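You operate a simulated robot arm through the tools that you are given. There is no shell and no other tool.

Carry out the task below with a simulated two-armed robot. There is one attempt and no reset: what you move stays moved.

JOB
Shut the melter down: stop it, feed dial to slow, heat dials off, main switch off and locked.
Fine: use the panel's stop button.
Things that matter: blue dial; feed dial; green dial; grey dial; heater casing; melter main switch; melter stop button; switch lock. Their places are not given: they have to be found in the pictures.

Only the result counts: the job must be done as asked and must still hold three seconds after the hand-in. Knocking over, shifting, dropping, spilling or breaking anything else fails it.

ROBOT AND FRAMES
Two 7-joint arms with fingered hands on one trunk that stands fixed in place. Base frame: the origin is at the foot of the trunk, x ahead of it, y to its left, z up. Readings come in mm, rad, newtons and seconds.
The left shoulder is at [60, 126, 1235], the right one opposite. With the tool pointing down near the work surface each hand reaches from about 100 to 580 mm from the base axis, measured 20 degrees to its own side. Payload 2.5 kg a hand.
The tool frame of a hand sits at the grasp point between the pads (the TCP): z along the fingers, y along the line on which they close. The tips reach 30 mm beyond it. The gripper opens to 104 mm; its body begins 35 mm behind the TCP. The gripper is a hand of 5 fingers: y runs from the thumb to the fingers, the wrist lies at [-15, -104, -178] in the tool frame, and closing takes about 1.5 s.
Orientation is told as [roll, pitch, yaw] about the base's x, y, z axes, in that order, counted from this pose: with the fingers straight down and the wrist toward the robot, the tool's x, y and z point along [0, 1, 0], [1, 0, 0] and [0, 0, -1] of the base frame.

CONTROLS
- The arms move only by the tool play_rows. It takes "left_commands", "right_commands" or both (then of equal length, played together; a hand with none holds still); each is one flat list of numbers, 6 for each row, row after row: the shift along the tool's x, y, z in mm, then the turn, a rotation vector about the tool's x, y, z in rad. In form: [tx, ty, tz, wx, wy, wz, tx, ty, tz, wx, wy, wz, ...]. A call has 1 to 20 rows; each row is the pose to reach, as a shift and turn from the pose commanded when the call began, along the tool's axes at that moment. "left_claw" and "right_claw" are, for a hand that has rows, the finger opening in mm, from 0 to 104, set as the call begins (left out, the last holds). A row lasts 0.2 s, in which the tool goes at most 50 mm and 0.15 rad; a call with a longer step from one row to the next is refused whole, and so is a gripper value outside its range. Where a pose cannot be reached the arm comes as near as it can. A force on the tool above 40 N (or 10 N above the force at the start of the call, whichever is more), or a blocked arm, ends the call early, and 0.2 s more pass. Each finger travels about 153 mm/s and halts on what it meets, pressing with about 30 N; the grip force reading is that of the motor and also rises with nothing between the fingers. The clock runs only during rows and for 0.2 s after the last one: add rows that repeat a pose to give the fingers time. The reply holds the time, the measured pose of the TCP, the force on the tool along the base axes, the opening and the grip force, in the units named above and with some noise, with the torque about the TCP (base axes, N m) and any sound that the robot's microphone picked up.
- Cameras (640 x 400 px; columns grow to the right, rows downward): "scene" is now at [110, -63.7, 1456.1]; the picture's right is [-0.67, -0.74, 0.00], its down [-0.33, 0.31, -0.89] and it looks along [0.66, -0.60, -0.45] (base axes); focal length 301 px, centre (320, 200). "left" rides on the left gripper at [-80, -78, -141] in its tool frame; the picture's right is [-0.78, -0.30, 0.56], its down [0.53, -0.78, 0.33] and it looks along [0.33, 0.56, 0.76] (tool axes); focal length 247 px, centre (320, 200). "right" rides on the right gripper at [80, -78, -141] in its tool frame; the picture's right is [-0.78, 0.30, -0.56], its down [-0.53, -0.78, 0.33] and it looks along [-0.33, 0.56, 0.76] (tool axes); focal length 247 px, centre (320, 200).
- capture(camera): a new picture of that camera. The clock stands still meanwhile.
- lift_body(by): slides the trunk up (or, below 0, down) by that many mm; the arms and the scene camera ride with it, the base frame stays. It gives what a move gives, with no picture.
- set_fingers(index, middle, ring, little, thumb_bend, thumb_turn, hand): sets how far each is bent, from 0 (flat) to 1 (curled in); at 0.3 the hand is open as for a grip, at 0.7 the pads meet at the TCP. One left out holds its place. A second passes; each finger stops where it meets its share of the squeeze, and holds until it gets a number again. A gripper value or a shape takes the hand back. It gives what a move gives, with no picture; readings hold the bend of each and the force on index, middle, ring, little, thumb and palm. thumb_turn goes from beside the hand (0) to across from the fingers (1), as for a grip.
- set_grasp(shape, hand): the hand has 5 fingers and takes this shape, open, in about a second: jaw (thumb against the fingers, like two jaws); tri (thumb and two fingers); tip (a fingertip pinch); poke (one finger out to press); point (the index stretched); flat (the hand flat); cup (the hand cupped); fist (a fist). The gripper value then closes the fingers along that shape, each until it touches; the sizes above hold for jaw. It gives what a move gives, with no picture.
- pan_tilt(pan, tilt): turns the head with the scene camera to pan (to the left, within 1.501 rad either way) and tilt (down, from -0.506 to 1.204), counted from straight ahead of the robot. It gives what a move gives.
- point_at(camera, pixels): there is no depth. For up to 12 entries [column, row, z] of the newest picture of that camera ("zoom" is the newest enlarged one), the place [x, y] in the base frame at which the ray of that pixel passes the height z, good to about 2 mm. The clock stands still meanwhile.
- inspect(camera, box): a new picture of the part [left, top, right, bottom] of that camera's present view, enlarged. The clock stands still meanwhile.
- job_done(): hands the job in; it is judged then, once.

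Unless the task says otherwise, let go and move clear before handing in.

The tools are called as a command line: name --argument value ..., lists and objects as JSON in quotes. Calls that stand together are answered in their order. play_rows: Moves the arms, as the interface text tells. Its arguments: {"type":"object","properties":{"left_commands":{"type":"array"},"left_claw":{"type":"number"},"right_commands":{"type":"array"},"right_claw":{"type":"number"}},"required":[]} The other tools are called the same way: lift_body (by) moves the trunk up or down; set_grasp (shape, hand) gives the hand a shape; set_fingers (index, middle, ring, little, thumb_bend, thumb_turn, hand) moves the fingers one by one; pan_tilt (pan, tilt) turns the head that bears the scene camera; capture (camera) takes a picture; point_at (camera, pixels) gives the place at which the rays of pixels pass given heights; inspect (camera, box) takes an enlarged picture of a part of a camera's view; job_done () hands the job in.

At the start:

```text
clock: 0.0
left_position: [522.5, -88.9, 1334.4]
left_ee_rot: [0.0, 0.002, -0.001]
left_ft_force: [0.2, -0.6, -0.1]
left_torque: [0.02, 0.03, 0.03]
left_grip_width: 103.4
left_grip_force: 0.0
left_shape: jaw
left_bend: [0.3, 0.3, 0.3, 0.3, 0.3, 0.98]
left_finger forces: [0.0, 0.1, 0.0, 0.0, 0.0, 0.0]
right_position: [308.4, -398.5, 1255.1]
right_ee_rot: [0.0, 0.001, 0.0]
right_ft_force: [-0.5, 0.4, -1.0]
right_torque: [0.02, -0.01, -0.02]
right_grip_width: 103.6
right_grip_force: 0.0
right_shape: jaw
right_bend: [0.3, 0.3, 0.3, 0.3, 0.3, 0.98]
right_finger forces: [0.1, 0.0, 0.1, 0.0, 0.0, 0.0]
trunk travel left (down, up): [-630.0, 310.0]
head pan, tilt (commanded): [-0.738, 0.469]
```

scene: 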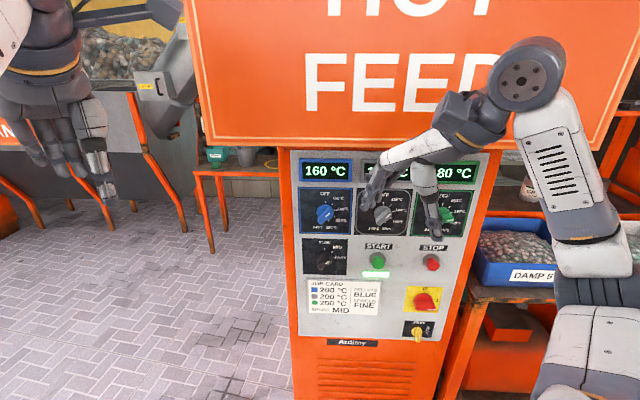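
right: 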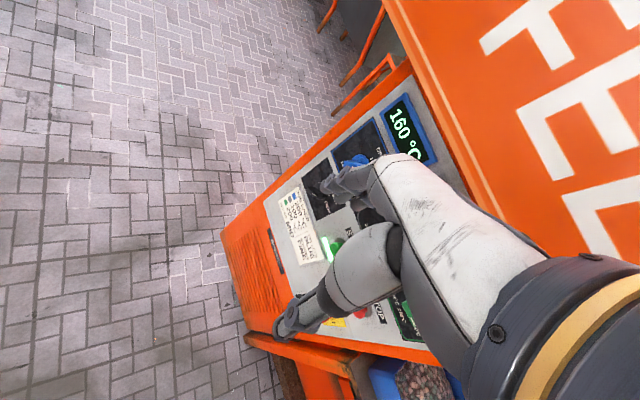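
left: 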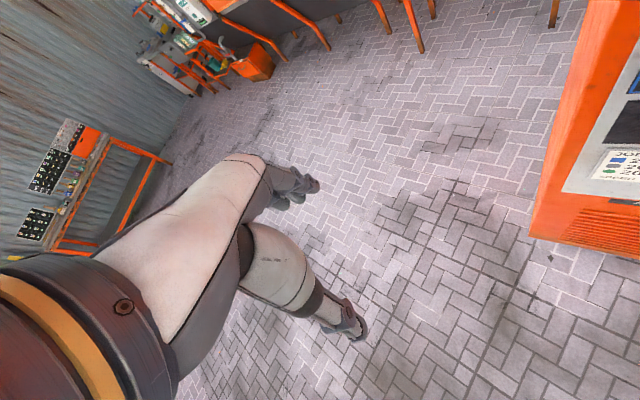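

The panel is in the scene view around columns 285-500, rows 150-350, with dials near row 210, buttons near row 260, a red switch at (425,300) and a lock at (418,333). I'll take enlarged looks before moving anything.

inspect --camera "scene" --box '[280, 140, 500, 278]'

inspect --camera "scene" --box '[280, 230, 500, 368]'

```text
2.90 times, centred on (390, 209) of scene
```

zoom: 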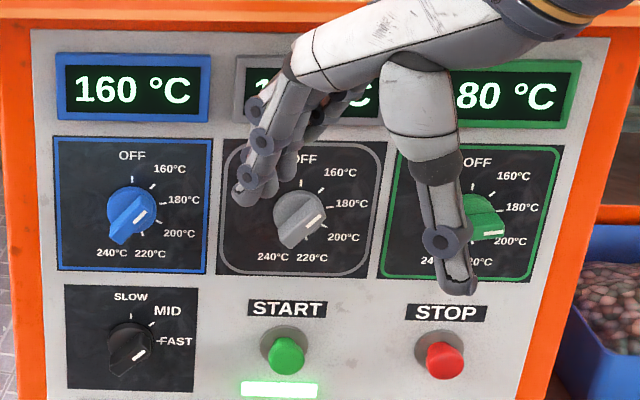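

```text
2.90 times, centred on (390, 299) of scene
```

zoom: 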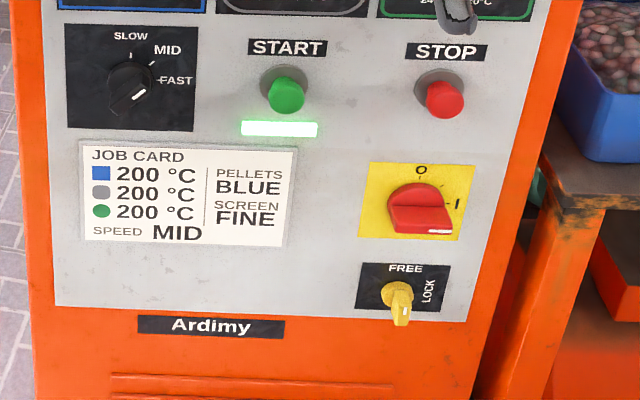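

The scene view shows blue, grey and green dials all pointing to about 200 °C, feed dial between FAST and beyond, main switch at I and key lock at FREE (or so). I need depth, so I'll look closer in the right camera to triangulate against the scene view.

inspect --camera "right" --box '[220, 80, 460, 350]'

capture --camera "scene"

```text
1.48 times, centred on (340, 215) of right
```

zoom: 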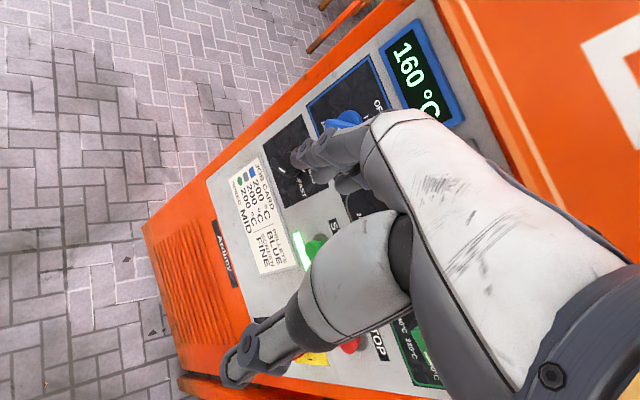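

```text
taken
```

scene: 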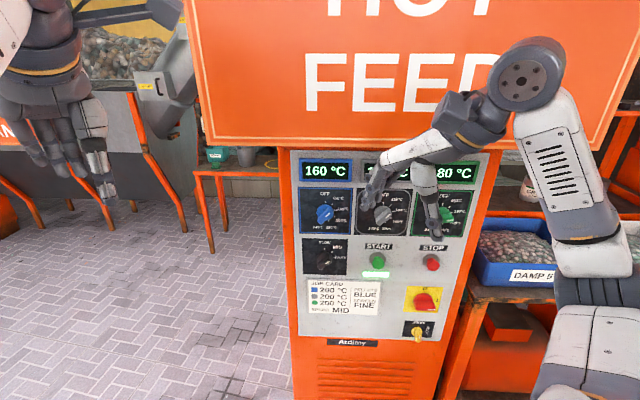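

The job card corners are visible in both the scene view (308,279),(382,281) and the right zoom (262,158),(298,265). I'll get rays for them at several heights to triangulate the panel's plane.

point_at --camera "scene" --pixels '[[308.2, 279.4, 1200], [308.2, 279.4, 900], [382.4, 281.1, 1200], [382.4, 281.1, 900], [378, 315.2, 1200], [378, 315.2, 900], [308.5, 312.8, 1200], [308.5, 312.8, 900]]'

point_at --camera "zoom" --pixels '[[262, 158, 1200], [262, 158, 900], [298, 265, 1200], [298, 265, 900], [258, 272, 1200], [258, 272, 900], [228, 178, 1200], [228, 178, 900]]'

```text
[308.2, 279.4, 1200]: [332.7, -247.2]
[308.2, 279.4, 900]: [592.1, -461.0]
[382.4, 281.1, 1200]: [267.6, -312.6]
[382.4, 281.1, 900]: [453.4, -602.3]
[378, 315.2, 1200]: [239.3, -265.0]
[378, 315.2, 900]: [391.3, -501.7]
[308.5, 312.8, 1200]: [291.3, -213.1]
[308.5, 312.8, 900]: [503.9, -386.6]
```

```text
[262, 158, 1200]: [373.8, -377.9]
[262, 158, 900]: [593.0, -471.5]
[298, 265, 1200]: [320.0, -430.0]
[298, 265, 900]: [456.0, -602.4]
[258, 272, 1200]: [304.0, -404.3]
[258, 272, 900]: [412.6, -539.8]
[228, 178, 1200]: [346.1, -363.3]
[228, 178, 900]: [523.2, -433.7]
```

The triangulation puts the card's top edge at z≈900, from [590,-463] to [454,-602], so the panel is vertical, about 745 mm from the base axis and facing it at roughly 45°. I'll zoom in on the individual controls to read their pointers.

inspect --camera "scene" --box '[296, 180, 360, 280]'

inspect --camera "scene" --box '[395, 280, 455, 345]'

inspect --camera "scene" --box '[350, 180, 480, 280]'

```text
4.00 times, centred on (328, 230) of scene
```

zoom: 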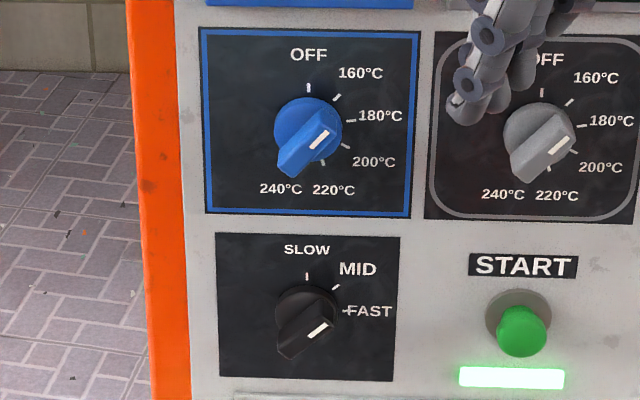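

```text
6.15 times, centred on (425, 312) of scene
```

zoom: 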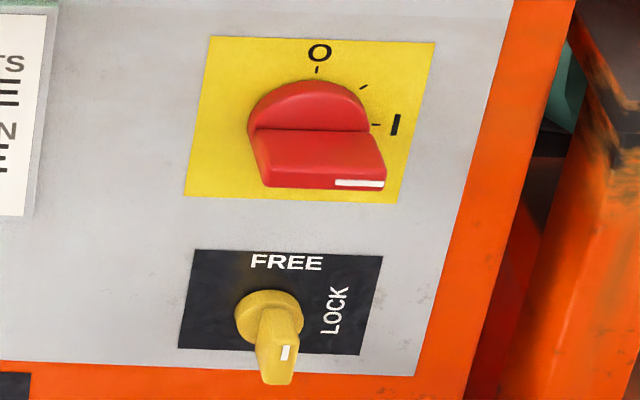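

```text
4.00 times, centred on (415, 230) of scene
```

zoom: 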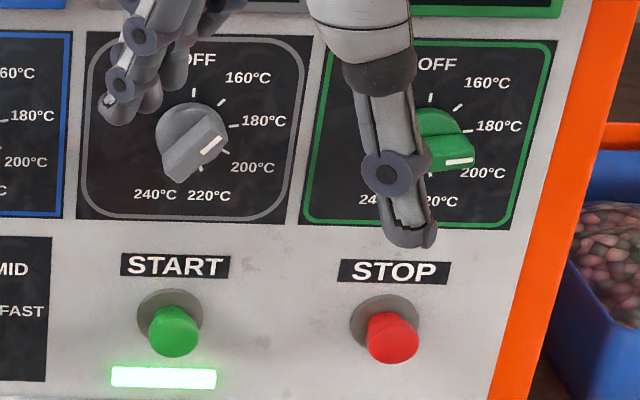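

Reading the pointers: blue ≈160, grey ≈160, green ≈180, feed ≈MID, main switch at I, lock at FREE, so all the dials and the main switch turn counter-clockwise to OFF/SLOW/O and the lock turns clockwise. Before lowering the trunk I'll look around both arms for obstacles.

pan_tilt --pan 0.2 --tilt 0.6

capture --camera "scene"

pan_tilt --pan -1.4 --tilt 0.6

capture --camera "scene"

pan_tilt --pan -0.738 --tilt -0.1

capture --camera "scene"

```text
clock: 1.2
left_position: [524.2, -89.4, 1333.8]
left_ee_rot: [0.001, 0.001, 0.0]
left_ft_force: [-0.3, 0.3, 0.3]
left_torque: [0.0, 0.0, 0.0]
left_grip_width: 103.7
left_grip_force: 0.0
left_shape: jaw
left_bend: [0.3, 0.3, 0.3, 0.3, 0.3, 0.98]
left_finger forces: [0.0, 0.1, 0.0, 0.0, 0.0, 0.1]
right_position: [306.8, -398.3, 1255.7]
right_ee_rot: [0.0, 0.0, 0.001]
right_ft_force: [-0.1, 0.2, 0.8]
right_torque: [-0.01, -0.01, 0.01]
right_grip_width: 103.7
right_grip_force: 0.0
right_shape: jaw
right_bend: [0.3, 0.3, 0.3, 0.3, 0.3, 0.98]
right_finger forces: [0.1, 0.0, 0.0, 0.0, 0.0, 0.1]
trunk travel left (down, up): [-630.0, 310.0]
head pan, tilt (commanded): [0.201, 0.6]
```

```text
taken
```

scene: 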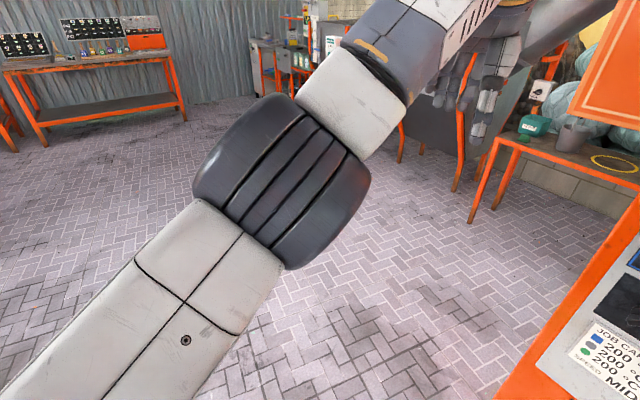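

```text
clock: 2.9
left_position: [524.7, -89.8, 1333.8]
left_ee_rot: [0.0, 0.001, 0.0]
left_ft_force: [0.8, 0.5, 0.5]
left_torque: [0.01, -0.01, -0.01]
left_grip_width: 103.3
left_grip_force: 0.1
left_shape: jaw
left_bend: [0.3, 0.3, 0.3, 0.3, 0.3, 0.98]
left_finger forces: [0.1, 0.1, 0.0, 0.1, 0.1, 0.0]
right_position: [308.5, -397.8, 1254.6]
right_ee_rot: [-0.001, 0.0, 0.001]
right_ft_force: [0.1, -0.5, -0.3]
right_torque: [-0.02, 0.02, 0.01]
right_grip_width: 103.7
right_grip_force: 0.0
right_shape: jaw
right_bend: [0.3, 0.3, 0.3, 0.3, 0.3, 0.98]
right_finger forces: [0.1, 0.0, 0.0, 0.1, 0.0, 0.0]
trunk travel left (down, up): [-630.0, 310.0]
head pan, tilt (commanded): [-1.4, 0.6]
```

```text
taken
```

scene: 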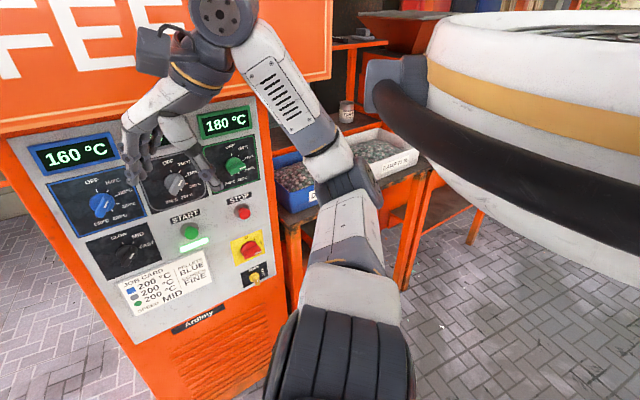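

```text
clock: 4.0
left_position: [522.3, -88.7, 1335.2]
left_ee_rot: [0.002, 0.0, -0.001]
left_ft_force: [0.0, 0.0, -0.6]
left_torque: [0.0, -0.01, 0.01]
left_grip_width: 103.7
left_grip_force: 0.1
left_shape: jaw
left_bend: [0.3, 0.3, 0.3, 0.3, 0.3, 0.98]
left_finger forces: [0.0, 0.1, 0.1, 0.0, 0.1, 0.0]
right_position: [308.2, -398.8, 1256.2]
right_ee_rot: [-0.001, -0.001, -0.001]
right_ft_force: [-0.5, -0.3, 0.8]
right_torque: [-0.02, -0.03, -0.02]
right_grip_width: 103.8
right_grip_force: 0.0
right_shape: jaw
right_bend: [0.3, 0.3, 0.3, 0.3, 0.3, 0.98]
right_finger forces: [0.1, 0.0, 0.0, 0.0, 0.0, 0.0]
trunk travel left (down, up): [-630.0, 310.0]
head pan, tilt (commanded): [-0.738, -0.099]
```

```text
taken
```

scene: 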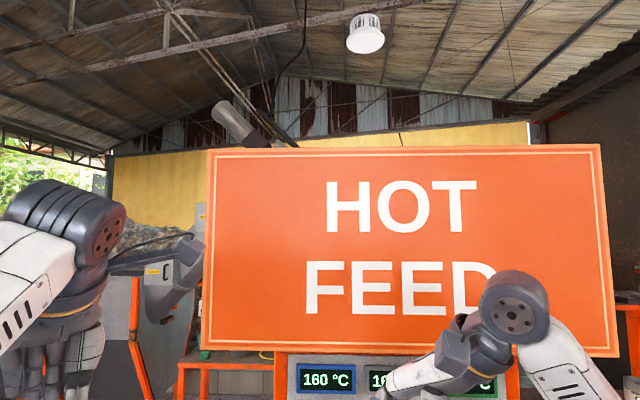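

The HOT FEED sign hangs above the panel, and at pan -1.4 a large white object with a yellow band fills the right at (540,100). I'll look there more closely, as it may be an obstacle for the right elbow when the trunk moves.

pan_tilt --pan -1.5 --tilt 0.3

capture --camera "scene"

pan_tilt --pan -1.5 --tilt 1.1

capture --camera "scene"

pan_tilt --pan 1.2 --tilt 0.9

capture --camera "scene"

```text
clock: 5.1
left_position: [525.1, -88.9, 1334.8]
left_ee_rot: [-0.001, 0.001, -0.001]
left_ft_force: [0.2, -0.2, 0.5]
left_torque: [0.02, 0.01, 0.01]
left_grip_width: 103.7
left_grip_force: 0.1
left_shape: jaw
left_bend: [0.3, 0.3, 0.3, 0.3, 0.3, 0.98]
left_finger forces: [0.0, 0.0, 0.0, 0.1, 0.0, 0.0]
right_position: [307.3, -397.6, 1256.3]
right_ee_rot: [0.0, 0.0, -0.001]
right_ft_force: [0.1, 0.2, -0.5]
right_torque: [0.03, -0.02, 0.0]
right_grip_width: 104.0
right_grip_force: 0.0
right_shape: jaw
right_bend: [0.3, 0.3, 0.3, 0.3, 0.3, 0.98]
right_finger forces: [0.0, 0.0, 0.0, 0.0, 0.0, 0.1]
trunk travel left (down, up): [-630.0, 310.0]
head pan, tilt (commanded): [-1.499, 0.3]
```

```text
taken
```

scene: 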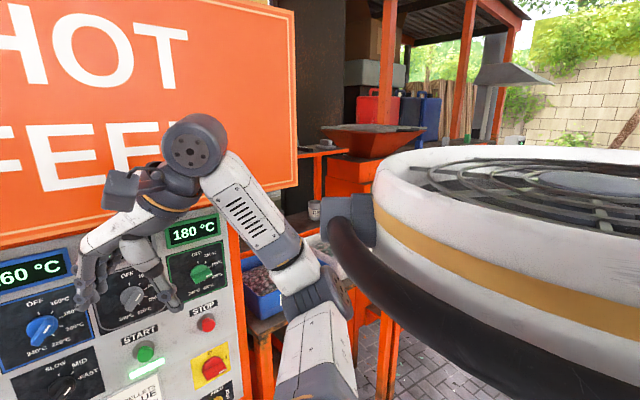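

```text
clock: 6.2
left_position: [523.8, -88.4, 1335.3]
left_ee_rot: [-0.002, 0.0, 0.001]
left_ft_force: [-0.1, -0.3, -0.5]
left_torque: [0.03, 0.0, -0.02]
left_grip_width: 103.7
left_grip_force: 0.0
left_shape: jaw
left_bend: [0.3, 0.3, 0.3, 0.3, 0.3, 0.98]
left_finger forces: [0.0, 0.0, 0.0, 0.0, 0.0, 0.1]
right_position: [308.3, -398.5, 1255.9]
right_ee_rot: [0.001, -0.001, 0.001]
right_ft_force: [0.4, 0.1, 0.3]
right_torque: [0.01, 0.0, -0.02]
right_grip_width: 103.9
right_grip_force: 0.0
right_shape: jaw
right_bend: [0.3, 0.3, 0.3, 0.3, 0.3, 0.98]
right_finger forces: [0.0, 0.0, 0.0, 0.0, 0.0, 0.0]
trunk travel left (down, up): [-630.0, 310.0]
head pan, tilt (commanded): [-1.499, 1.1]
```

```text
taken
```

scene: 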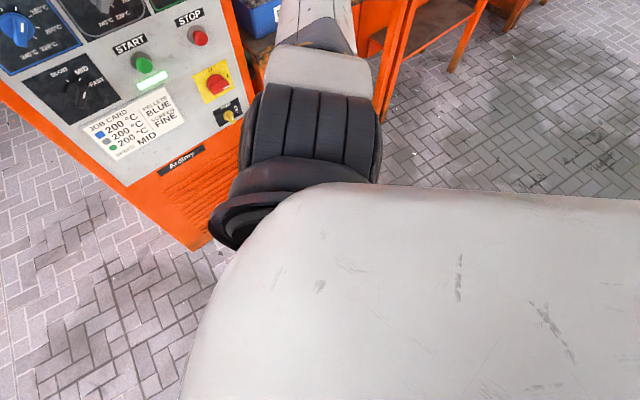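

```text
clock: 8.6
left_position: [524.3, -87.5, 1335.5]
left_ee_rot: [0.001, 0.001, 0.0]
left_ft_force: [-0.3, -0.8, 0.9]
left_torque: [-0.02, -0.03, -0.01]
left_grip_width: 103.5
left_grip_force: 0.0
left_shape: jaw
left_bend: [0.3, 0.3, 0.3, 0.3, 0.3, 0.98]
left_finger forces: [0.0, 0.0, 0.0, 0.1, 0.0, 0.0]
right_position: [308.2, -399.3, 1255.7]
right_ee_rot: [-0.001, -0.001, -0.001]
right_ft_force: [0.4, -0.9, 0.5]
right_torque: [0.01, -0.01, 0.03]
right_grip_width: 103.6
right_grip_force: 0.0
right_shape: jaw
right_bend: [0.3, 0.3, 0.3, 0.3, 0.3, 0.98]
right_finger forces: [0.1, 0.1, 0.1, 0.0, 0.0, 0.0]
trunk travel left (down, up): [-630.0, 310.0]
head pan, tilt (commanded): [1.201, 0.901]
```

```text
taken
```

scene: 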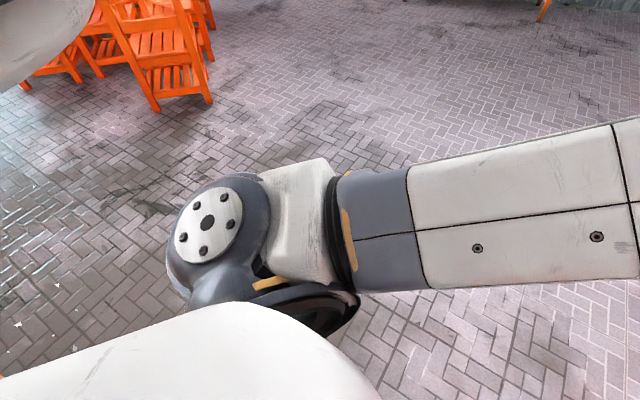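

The white ring is the robot's own body, the floor around both arms is free, and the bench with bins sits right of the panel behind the elbow's path. I'll lower the trunk 200 mm so the scene camera gets a second, flatter view of the panel.

lift_body --by -200

pan_tilt --pan -0.75 --tilt 0.35

capture --camera "scene"

```text
clock: 10.8
left_position: [524.6, -90.0, 1134.7]
left_ee_rot: [-0.001, 0.0, 0.0]
left_ft_force: [0.3, 0.3, -0.5]
left_torque: [-0.01, 0.05, 0.01]
left_grip_width: 103.5
left_grip_force: 0.0
left_shape: jaw
left_bend: [0.3, 0.3, 0.3, 0.3, 0.3, 0.98]
left_finger forces: [0.1, 0.0, 0.0, 0.1, 0.0, 0.1]
right_position: [308.2, -397.9, 1055.2]
right_ee_rot: [0.0, 0.0, 0.0]
right_ft_force: [0.0, 0.1, 0.2]
right_torque: [-0.01, 0.0, 0.0]
right_grip_width: 103.9
right_grip_force: 0.0
right_shape: jaw
right_bend: [0.3, 0.3, 0.3, 0.3, 0.3, 0.98]
right_finger forces: [0.0, 0.0, 0.1, 0.1, 0.1, 0.0]
trunk travel left (down, up): [-430.0, 510.0]
head pan, tilt (commanded): [1.201, 0.901]
```

```text
clock: 12.7
left_position: [524.5, -88.9, 1135.4]
left_ee_rot: [0.0, -0.001, -0.001]
left_ft_force: [0.0, -0.5, 0.3]
left_torque: [0.04, -0.02, 0.01]
left_grip_width: 103.7
left_grip_force: 0.2
left_shape: jaw
left_bend: [0.3, 0.3, 0.3, 0.3, 0.3, 0.98]
left_finger forces: [0.0, 0.1, 0.0, 0.0, 0.1, 0.1]
right_position: [308.8, -398.2, 1055.6]
right_ee_rot: [-0.001, 0.0, -0.001]
right_ft_force: [-0.6, 0.3, 0.1]
right_torque: [0.0, 0.03, 0.01]
right_grip_width: 103.6
right_grip_force: 0.0
right_shape: jaw
right_bend: [0.3, 0.3, 0.3, 0.3, 0.3, 0.98]
right_finger forces: [0.1, 0.1, 0.0, 0.1, 0.1, 0.0]
trunk travel left (down, up): [-430.0, 510.0]
head pan, tilt (commanded): [-0.75, 0.351]
```

```text
taken
```

scene: 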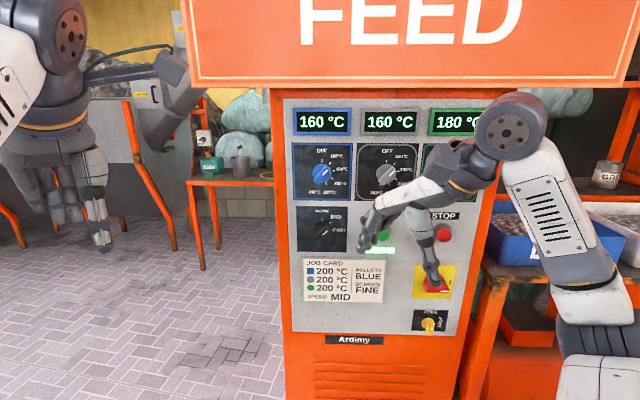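

The panel is now seen flatter, with the job card at (305-383, 258-303) and the blue plate at (292-352, 143-200). I'll zoom in on the left half to measure features for triangulation against the earlier high view.

inspect --camera "scene" --box '[284, 100, 404, 175]'

inspect --camera "scene" --box '[284, 130, 404, 205]'

inspect --camera "scene" --box '[290, 240, 402, 310]'

```text
5.33 times, centred on (344, 138) of scene
```

zoom: 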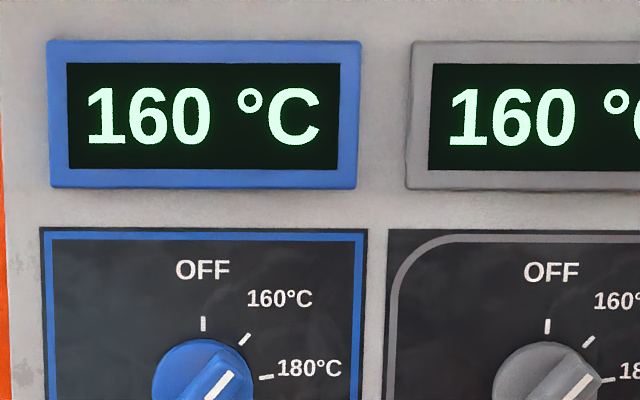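

```text
5.33 times, centred on (344, 168) of scene
```

zoom: 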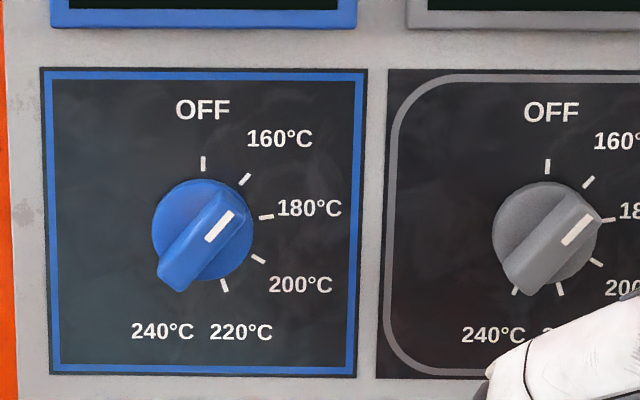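

```text
5.71 times, centred on (346, 275) of scene
```

zoom: 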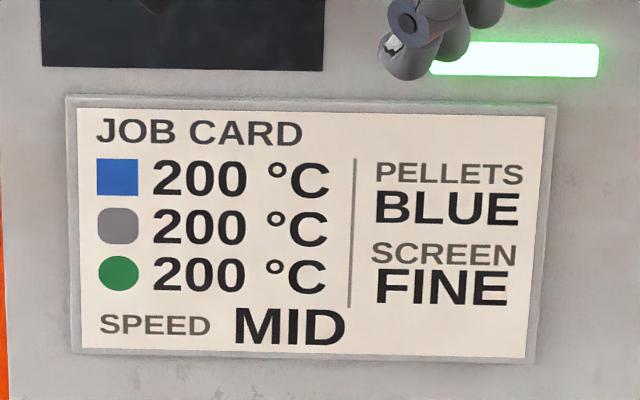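

The zoomed job card gives clean frame corners at (66,96), (557,104), (535,363) and (72,352). I'll get the rays for these, and take the rays for the scene-level pixels as a check.

point_at --camera "zoom" --pixels '[[66, 96, 1000], [66, 96, 900], [557, 104, 1000], [557, 104, 900], [535, 363, 1000], [535, 363, 800], [72, 352, 1000], [72, 352, 800]]'

inspect --camera "scene" --box '[400, 200, 480, 250]'

inspect --camera "scene" --box '[384, 280, 480, 340]'

```text
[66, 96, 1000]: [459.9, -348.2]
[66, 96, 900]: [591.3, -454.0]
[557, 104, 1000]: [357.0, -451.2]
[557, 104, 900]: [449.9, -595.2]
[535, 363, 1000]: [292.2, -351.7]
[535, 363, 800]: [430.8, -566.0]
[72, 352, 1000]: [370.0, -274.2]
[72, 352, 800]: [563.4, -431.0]
```

```text
8.00 times, centred on (440, 225) of scene
```

zoom: 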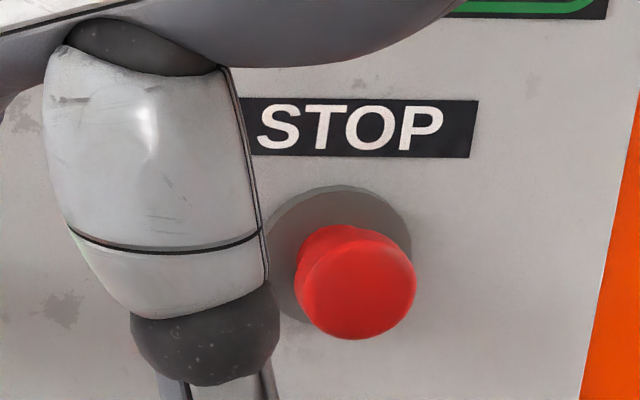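

```text
6.67 times, centred on (432, 310) of scene
```

zoom: 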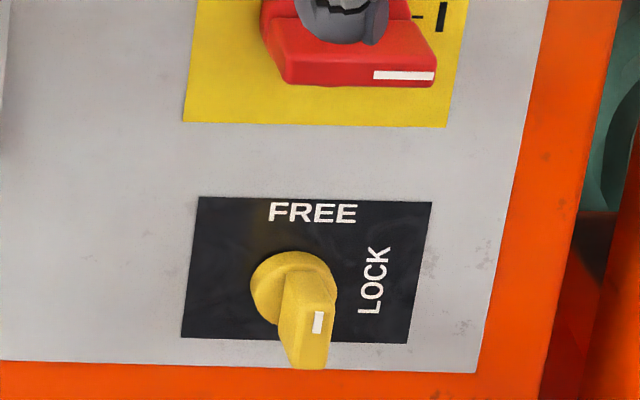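

The two views place the card corners near [600,-466,891], [462,-615,886], [469,-624,745], [612,-473,748], so the panel direction is about [-0.685,-0.729] and the panel is possibly slightly leaning. I'll lower another 200 mm for a longer baseline and a good working height.

lift_body --by -200

pan_tilt --pan -0.755 --tilt 0.15

capture --camera "scene"

```text
clock: 14.8
left_position: [523.0, -89.5, 935.4]
left_ee_rot: [0.0, 0.001, 0.0]
left_ft_force: [-0.2, -0.2, -0.9]
left_torque: [0.0, -0.03, 0.03]
left_grip_width: 103.5
left_grip_force: 0.0
left_shape: jaw
left_bend: [0.3, 0.3, 0.3, 0.3, 0.3, 0.98]
left_finger forces: [0.0, 0.0, 0.1, 0.0, 0.0, 0.0]
right_position: [308.9, -398.0, 854.7]
right_ee_rot: [-0.001, 0.002, -0.001]
right_ft_force: [0.3, 0.3, -0.1]
right_torque: [0.02, -0.02, 0.03]
right_grip_width: 103.8
right_grip_force: 0.0
right_shape: jaw
right_bend: [0.3, 0.3, 0.3, 0.3, 0.3, 0.98]
right_finger forces: [0.0, 0.0, 0.1, 0.0, 0.1, 0.1]
trunk travel left (down, up): [-230.0, 710.0]
head pan, tilt (commanded): [-0.75, 0.351]
```

```text
clock: 15.6
left_position: [524.7, -88.2, 934.5]
left_ee_rot: [0.002, -0.001, -0.001]
left_ft_force: [-0.1, 0.2, 0.1]
left_torque: [0.0, 0.02, 0.01]
left_grip_width: 103.7
left_grip_force: 0.1
left_shape: jaw
left_bend: [0.3, 0.3, 0.3, 0.3, 0.3, 0.98]
left_finger forces: [0.0, 0.0, 0.1, 0.0, 0.0, 0.0]
right_position: [308.2, -397.7, 856.0]
right_ee_rot: [0.0, 0.002, 0.001]
right_ft_force: [0.6, 1.0, 0.2]
right_torque: [-0.01, 0.03, -0.01]
right_grip_width: 104.0
right_grip_force: 0.0
right_shape: jaw
right_bend: [0.3, 0.3, 0.3, 0.3, 0.3, 0.98]
right_finger forces: [0.0, 0.1, 0.0, 0.0, 0.0, 0.1]
trunk travel left (down, up): [-230.0, 710.0]
head pan, tilt (commanded): [-0.756, 0.15]
```

```text
taken
```

scene: 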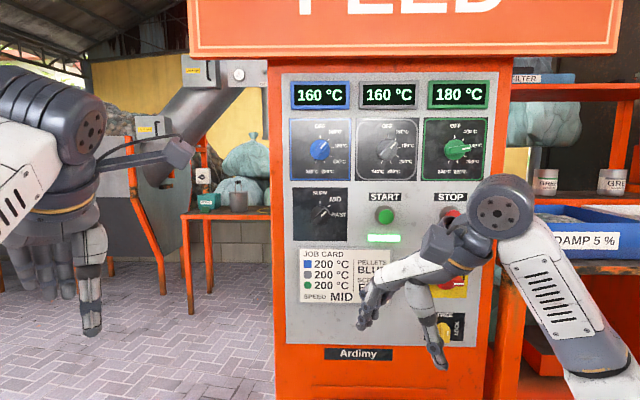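

The view is now nearly frontal: blue dial (320,149), grey (388,149), green (457,149), feed (320,214), start (385,215), stop (450,213). I'll zoom in for accurate pixels.

inspect --camera "scene" --box '[280, 75, 400, 150]'

inspect --camera "scene" --box '[280, 235, 400, 310]'

point_at --camera "zoom" --pixels '[[320, 200, 900], [320, 200, 800]]'

```text
5.33 times, centred on (340, 112) of scene
```

zoom: 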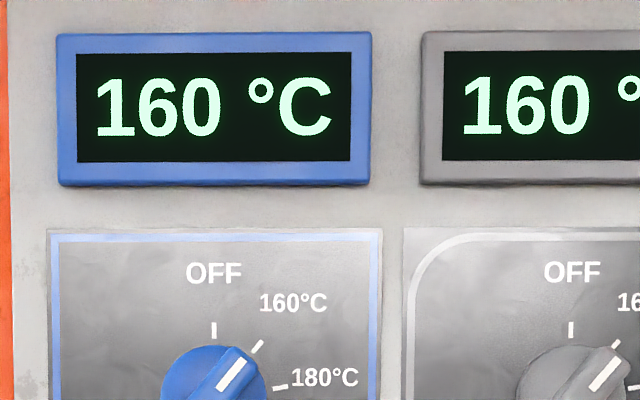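

```text
5.33 times, centred on (340, 272) of scene
```

zoom: 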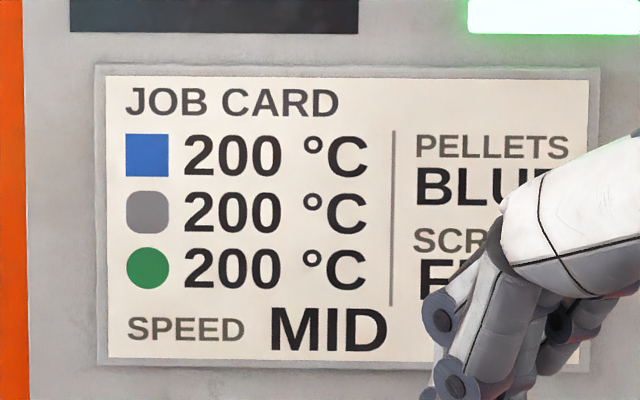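

```text
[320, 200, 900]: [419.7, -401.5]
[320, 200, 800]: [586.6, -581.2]
```

I'll take rays for the card corners in this low view, then the dial plate and button centres.

point_at --camera "zoom" --pixels '[[95, 64, 1000], [95, 64, 900], [97, 366, 900], [97, 366, 750], [600, 68, 1000], [600, 68, 900]]'

inspect --camera "scene" --box '[284, 115, 412, 195]'

point_at --camera "zoom" --pixels '[[320, 200, 1060], [320, 200, 1000]]'

inspect --camera "scene" --box '[390, 115, 502, 185]'

inspect --camera "scene" --box '[284, 180, 412, 260]'

```text
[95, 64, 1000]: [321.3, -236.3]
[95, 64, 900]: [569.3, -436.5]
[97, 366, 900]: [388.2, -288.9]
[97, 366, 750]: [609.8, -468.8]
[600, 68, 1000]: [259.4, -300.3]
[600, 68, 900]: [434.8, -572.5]
```

```text
5.00 times, centred on (348, 155) of scene
```

zoom: 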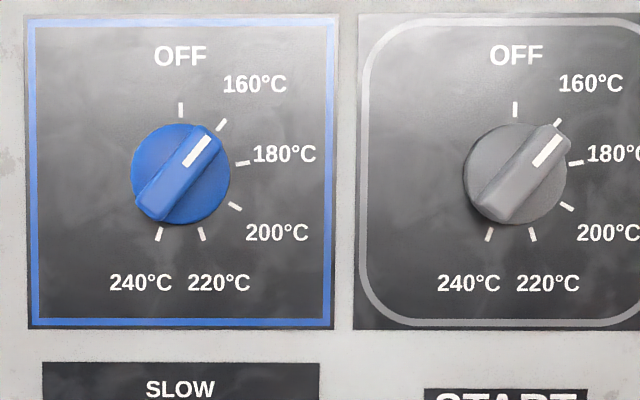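

```text
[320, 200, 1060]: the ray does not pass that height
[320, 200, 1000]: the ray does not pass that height
```

```text
5.71 times, centred on (446, 150) of scene
```

zoom: 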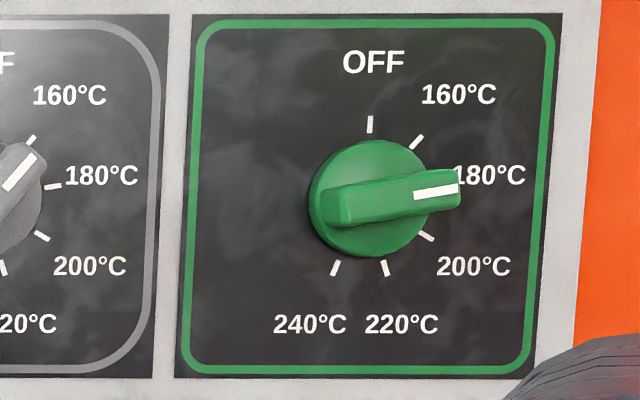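

```text
5.00 times, centred on (348, 220) of scene
```

zoom: 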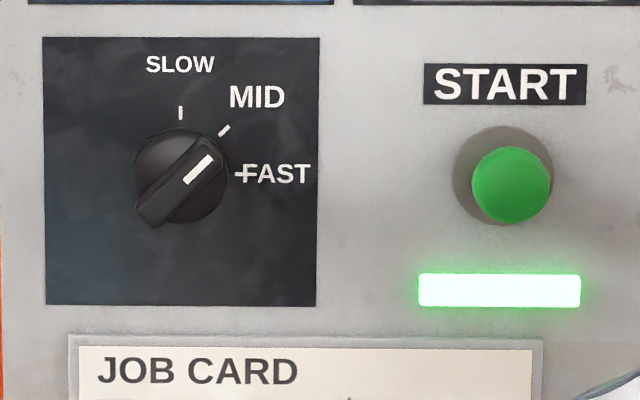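

Triangulating from the three heights, the panel is vertical, facing at 45° (normal [-0.707,0.707,0]) and 769 mm from the base axis. The controls lie near (along-panel r, z): blue (-50,1096), grey (90,1096), green (230,1096), feed (-50,955), stop (230,955), switch (229,821), lock (~230,701). I'll now swing the right hand so its fingers point at the panel, at a 150 mm standoff.

play_rows --right_commands '[-7.29, 4.43, -3.14, -0.1059, -0.0439, 0.0439, -14.57, 8.86, -6.29, -0.2118, -0.0877, 0.0877, -21.86, 13.29, -9.43, -0.3177, -0.1316, 0.1316, -29.14, 17.71, -12.57, -0.4236, -0.1754, 0.1754, -36.43, 22.14, -15.71, -0.5295, -0.2193, 0.2193, -43.71, 26.57, -18.86, -0.6354, -0.2631, 0.2631, -51, 31, -22, -0.7413, -0.307, 0.307, -58.29, 35.43, -25.14, -0.8471, -0.3509, 0.3509, -65.57, 39.86, -28.29, -0.953, -0.3947, 0.3947, -72.86, 44.29, -31.43, -1.0589, -0.4386, 0.4386, -80.14, 48.71, -34.57, -1.1648, -0.4824, 0.4824, -87.43, 53.14, -37.71, -1.2707, -0.5263, 0.5263, -94.71, 57.57, -40.86, -1.3766, -0.5701, 0.5701, -102, 62, -44, -1.4825, -0.614, 0.614]'

capture --camera "scene"

capture --camera "right"

```text
clock: 18.6
left_position: [523.8, -88.8, 935.8]
left_ee_rot: [0.0, 0.001, 0.0]
left_ft_force: [0.0, 0.5, 1.1]
left_torque: [-0.01, 0.03, 0.04]
left_grip_width: 103.7
left_grip_force: 0.1
left_shape: jaw
left_bend: [0.3, 0.3, 0.3, 0.3, 0.3, 0.98]
left_finger forces: [0.0, 0.0, 0.1, 0.0, 0.0, 0.1]
right_position: [369.9, -501.2, 898.9]
right_ee_rot: [-3.047, -1.569, 2.26]
right_ft_force: [-0.3, -0.1, -0.1]
right_torque: [-0.01, 0.02, 0.01]
right_grip_width: 103.9
right_grip_force: 0.1
right_shape: jaw
right_bend: [0.3, 0.3, 0.3, 0.3, 0.3, 0.98]
right_finger forces: [0.0, 0.1, 0.0, 0.0, 0.0, 0.0]
trunk travel left (down, up): [-230.0, 710.0]
head pan, tilt (commanded): [-0.756, 0.15]
```

```text
taken
```

scene: 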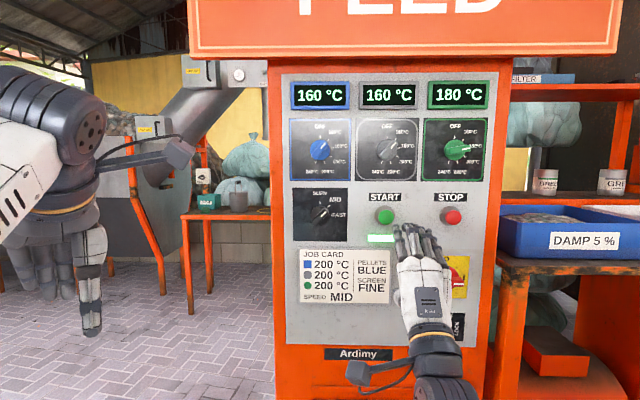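

```text
taken
```

right: 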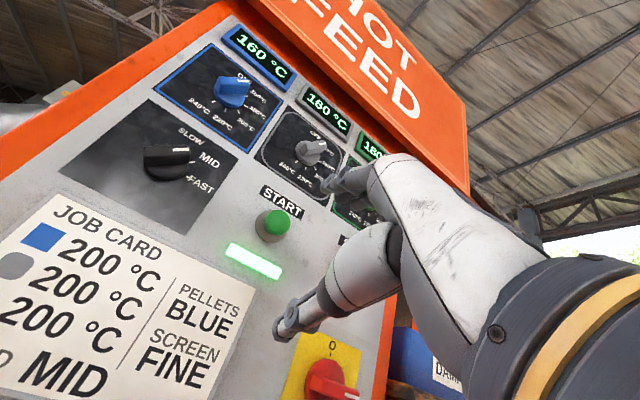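

The hand now points at the panel as planned (TCP [370,-501,899]), and the stop button is visible at (452,215). I'll zoom in on it, the switch and the lock.

inspect --camera "scene" --box '[410, 185, 490, 235]'

inspect --camera "right" --box '[260, 280, 420, 400]'

inspect --camera "scene" --box '[420, 240, 500, 345]'

```text
8.00 times, centred on (450, 210) of scene
```

zoom: 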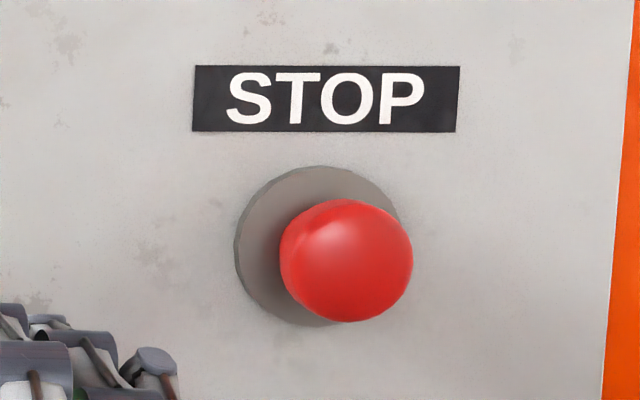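

```text
3.33 times, centred on (340, 340) of right
```

zoom: 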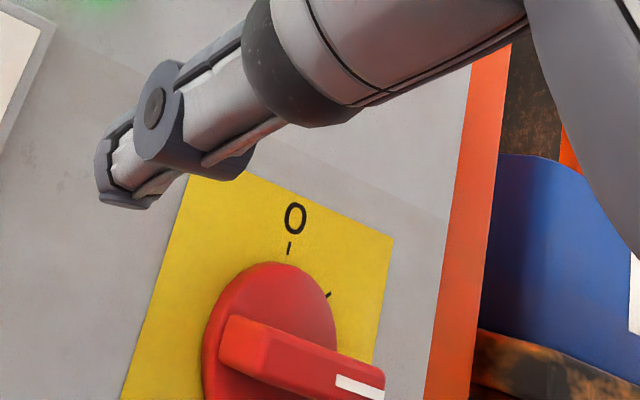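

```text
3.81 times, centred on (460, 292) of scene
```

zoom: 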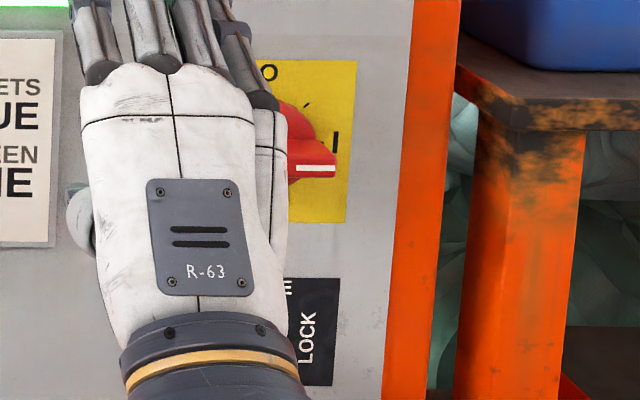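

The stop button centre is at about r=231, z=954, and protrudes about 25 mm. I'll put the right hand in the poke shape and look at where the finger points.

set_grasp --hand "right" --shape "poke"

capture --camera "scene"

capture --camera "right"

capture --camera "left"

```text
clock: 19.5
left_position: [523.2, -88.5, 935.1]
left_ee_rot: [-0.001, 0.001, 0.001]
left_ft_force: [0.6, 0.1, -0.5]
left_torque: [0.0, 0.0, 0.03]
left_grip_width: 103.5
left_grip_force: 0.1
left_shape: jaw
left_bend: [0.3, 0.3, 0.3, 0.3, 0.3, 0.98]
left_finger forces: [0.1, 0.0, 0.0, 0.0, 0.0, 0.0]
right_position: [370.2, -502.0, 900.1]
right_ee_rot: [-1.047, -1.57, 0.26]
right_ft_force: [-0.8, -0.2, 0.5]
right_torque: [0.03, 0.01, 0.05]
right_grip_width: 0.2
right_grip_force: 0.0
right_shape: poke
right_bend: [0.7, 0.7, 0.99, 0.99, 1.0, 1.0]
right_finger forces: [0.1, 0.0, 0.0, 0.0, 0.0, 0.0]
trunk travel left (down, up): [-230.0, 710.0]
head pan, tilt (commanded): [-0.756, 0.15]
```

```text
taken
```

scene: 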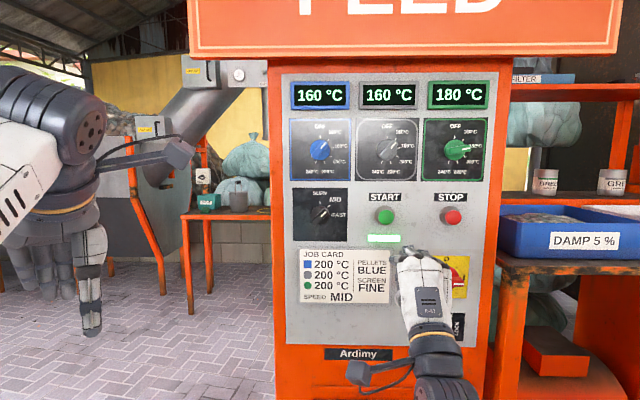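

```text
taken
```

right: 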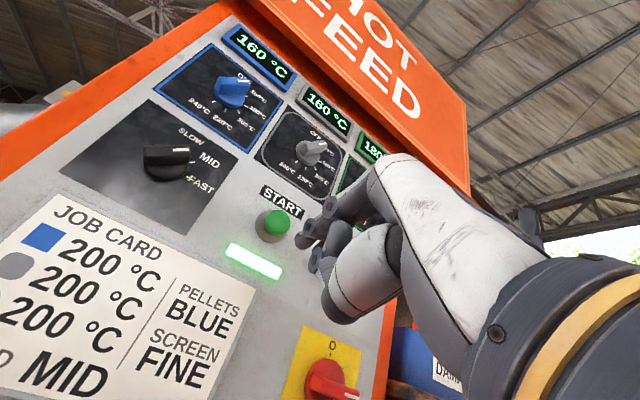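

```text
taken
```

left: 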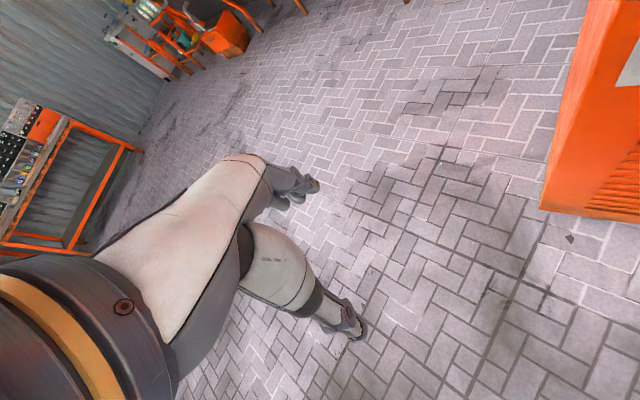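

In the poke shape the index and middle stay at bend 0.7 while the others curl in. I'll zoom in to see where those tips are.

inspect --camera "right" --box '[270, 160, 430, 330]'

inspect --camera "scene" --box '[370, 220, 482, 290]'

```text
2.35 times, centred on (350, 245) of right
```

zoom: 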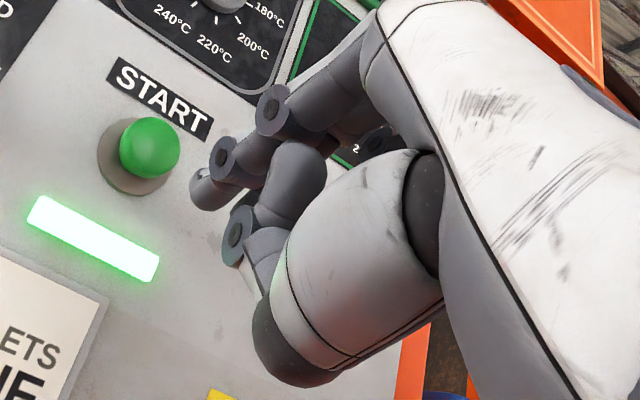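

```text
5.71 times, centred on (426, 255) of scene
```

zoom: 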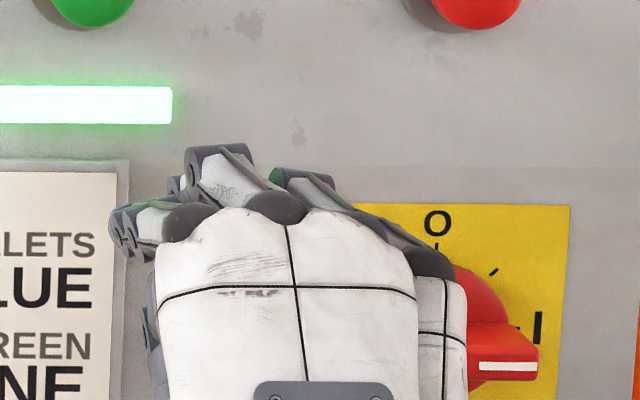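

The index tip is at about (299,241) in the right view, which the camera geometry places near [+10, 2, 30] in the tool frame, with the middle beside it, so both straddle the TCP axis. I'll shift the hand to line up with the stop button (r=231, z=954) while staying at standoff.

play_rows --right_commands '[-34.5, 13.5, 0, 0, 0, 0, -69, 27, 0, 0, 0, 0, -103.5, 40.5, 0, 0, 0, 0, -138, 54, 0, 0, 0, 0, -138, 54, 0, 0, 0, 0]'

capture --camera "scene"

capture --camera "right"

```text
clock: 20.7
left_position: [523.3, -89.4, 935.5]
left_ee_rot: [0.0, -0.001, 0.0]
left_ft_force: [-0.6, 0.7, 0.8]
left_torque: [-0.03, 0.02, -0.02]
left_grip_width: 103.7
left_grip_force: 0.1
left_shape: jaw
left_bend: [0.3, 0.3, 0.3, 0.3, 0.3, 0.98]
left_finger forces: [0.0, 0.0, 0.0, 0.1, 0.1, 0.0]
right_position: [270.7, -595.4, 958.0]
right_ee_rot: [2.709, -1.571, 2.788]
right_ft_force: [0.5, -0.6, 0.1]
right_torque: [0.05, 0.01, 0.0]
right_grip_width: 0.0
right_grip_force: 0.0
right_shape: poke
right_bend: [0.7, 0.7, 0.99, 0.99, 1.0, 1.0]
right_finger forces: [0.1, 0.0, 0.1, 0.0, 0.1, 0.1]
trunk travel left (down, up): [-230.0, 710.0]
head pan, tilt (commanded): [-0.756, 0.15]
```

```text
taken
```

scene: 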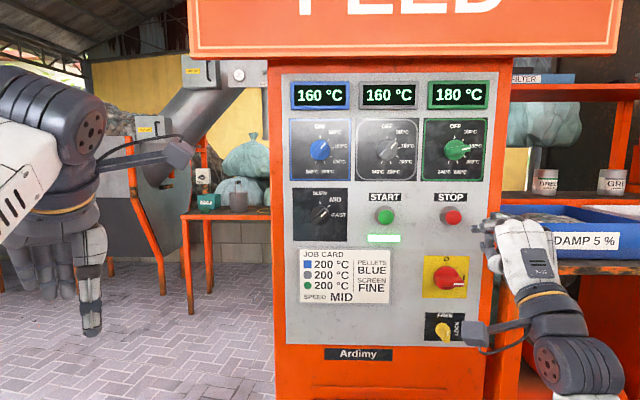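

```text
taken
```

right: 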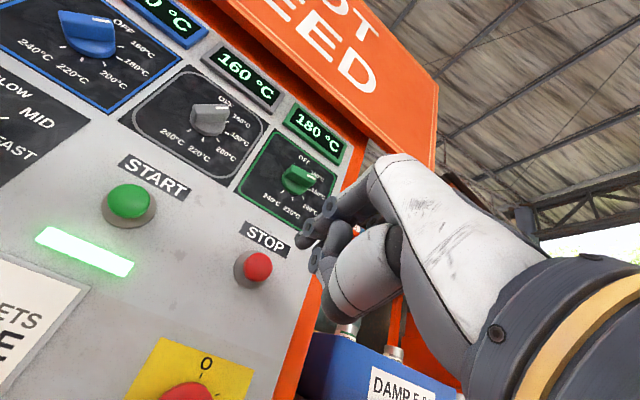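

Prediction and picture agree: the stop button shows at (256,268) in the right view, just where r=231, z=954 should appear. The switch (446,277) and lock (443,330) are now unobstructed in the scene view, so I'll zoom in on them before pressing.

inspect --camera "scene" --box '[414, 250, 478, 290]'

inspect --camera "scene" --box '[414, 306, 478, 346]'

```text
10.00 times, centred on (446, 270) of scene
```

zoom: 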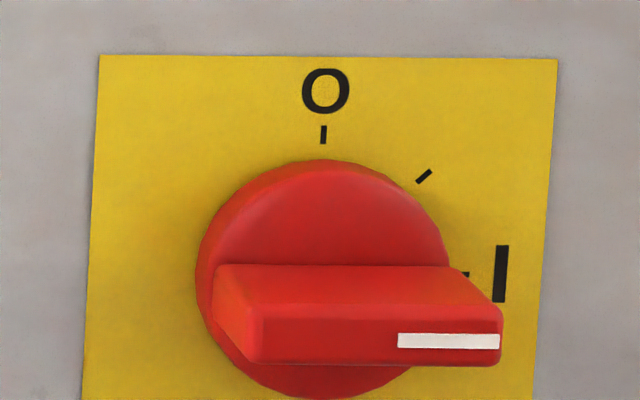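

```text
10.00 times, centred on (446, 326) of scene
```

zoom: 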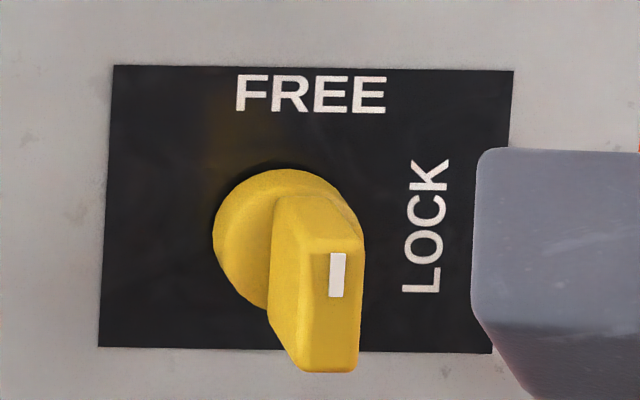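

The switch axis works out at r≈231, z≈814 with its bar reaching 35 mm out, and the lock axis at r≈229, z≈690. Now I'll press stop: advance 85 mm, then creep in.

play_rows --right_commands '[0, -2, 30, 0, 0, 0, 0, -4, 60, 0, 0, 0, 0, -4, 80, 0, 0, 0, 0, -4, 86, 0, 0, 0, 0, -4, 90, 0, 0, 0]'

capture --camera "right"

inspect --camera "scene" --box '[410, 185, 522, 255]'

```text
clock: 21.9
left_position: [522.9, -87.8, 935.3]
left_ee_rot: [-0.001, 0.0, 0.0]
left_ft_force: [-0.5, 0.3, 0.9]
left_torque: [0.01, -0.01, 0.01]
left_grip_width: 103.6
left_grip_force: 0.0
left_shape: jaw
left_bend: [0.3, 0.3, 0.3, 0.3, 0.3, 0.98]
left_finger forces: [0.1, 0.1, 0.1, 0.0, 0.0, 0.0]
right_position: [334.9, -660.1, 949.9]
right_ee_rot: [-2.933, -1.572, 2.146]
right_ft_force: [-1.0, -0.1, -0.1]
right_torque: [-0.02, -0.02, -0.04]
right_grip_width: 0.0
right_grip_force: 0.1
right_shape: poke
right_bend: [0.7, 0.7, 0.99, 0.99, 1.0, 1.0]
right_finger forces: [0.0, 0.0, 0.1, 0.1, 0.0, 0.0]
trunk travel left (down, up): [-230.0, 710.0]
head pan, tilt (commanded): [-0.756, 0.15]
```

```text
taken
```

right: 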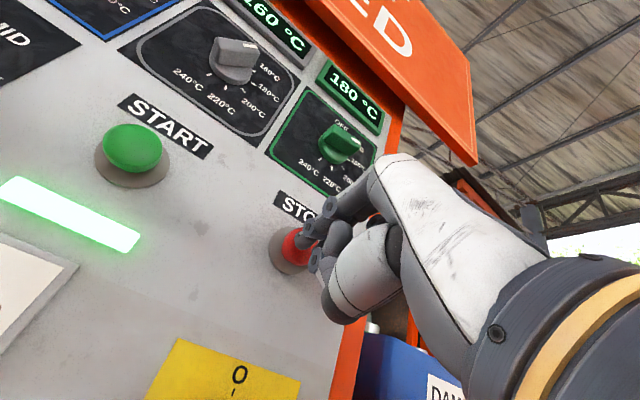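

```text
5.71 times, centred on (466, 220) of scene
```

zoom: 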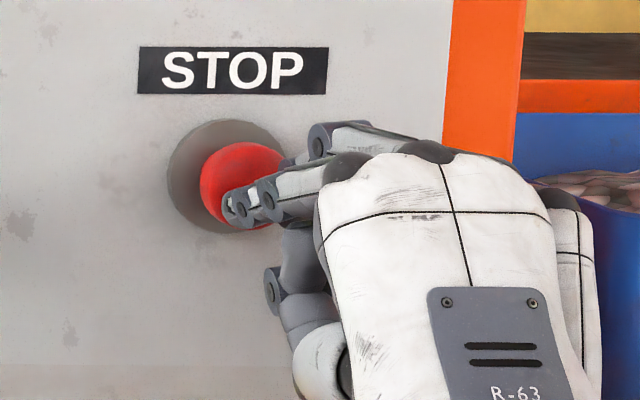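

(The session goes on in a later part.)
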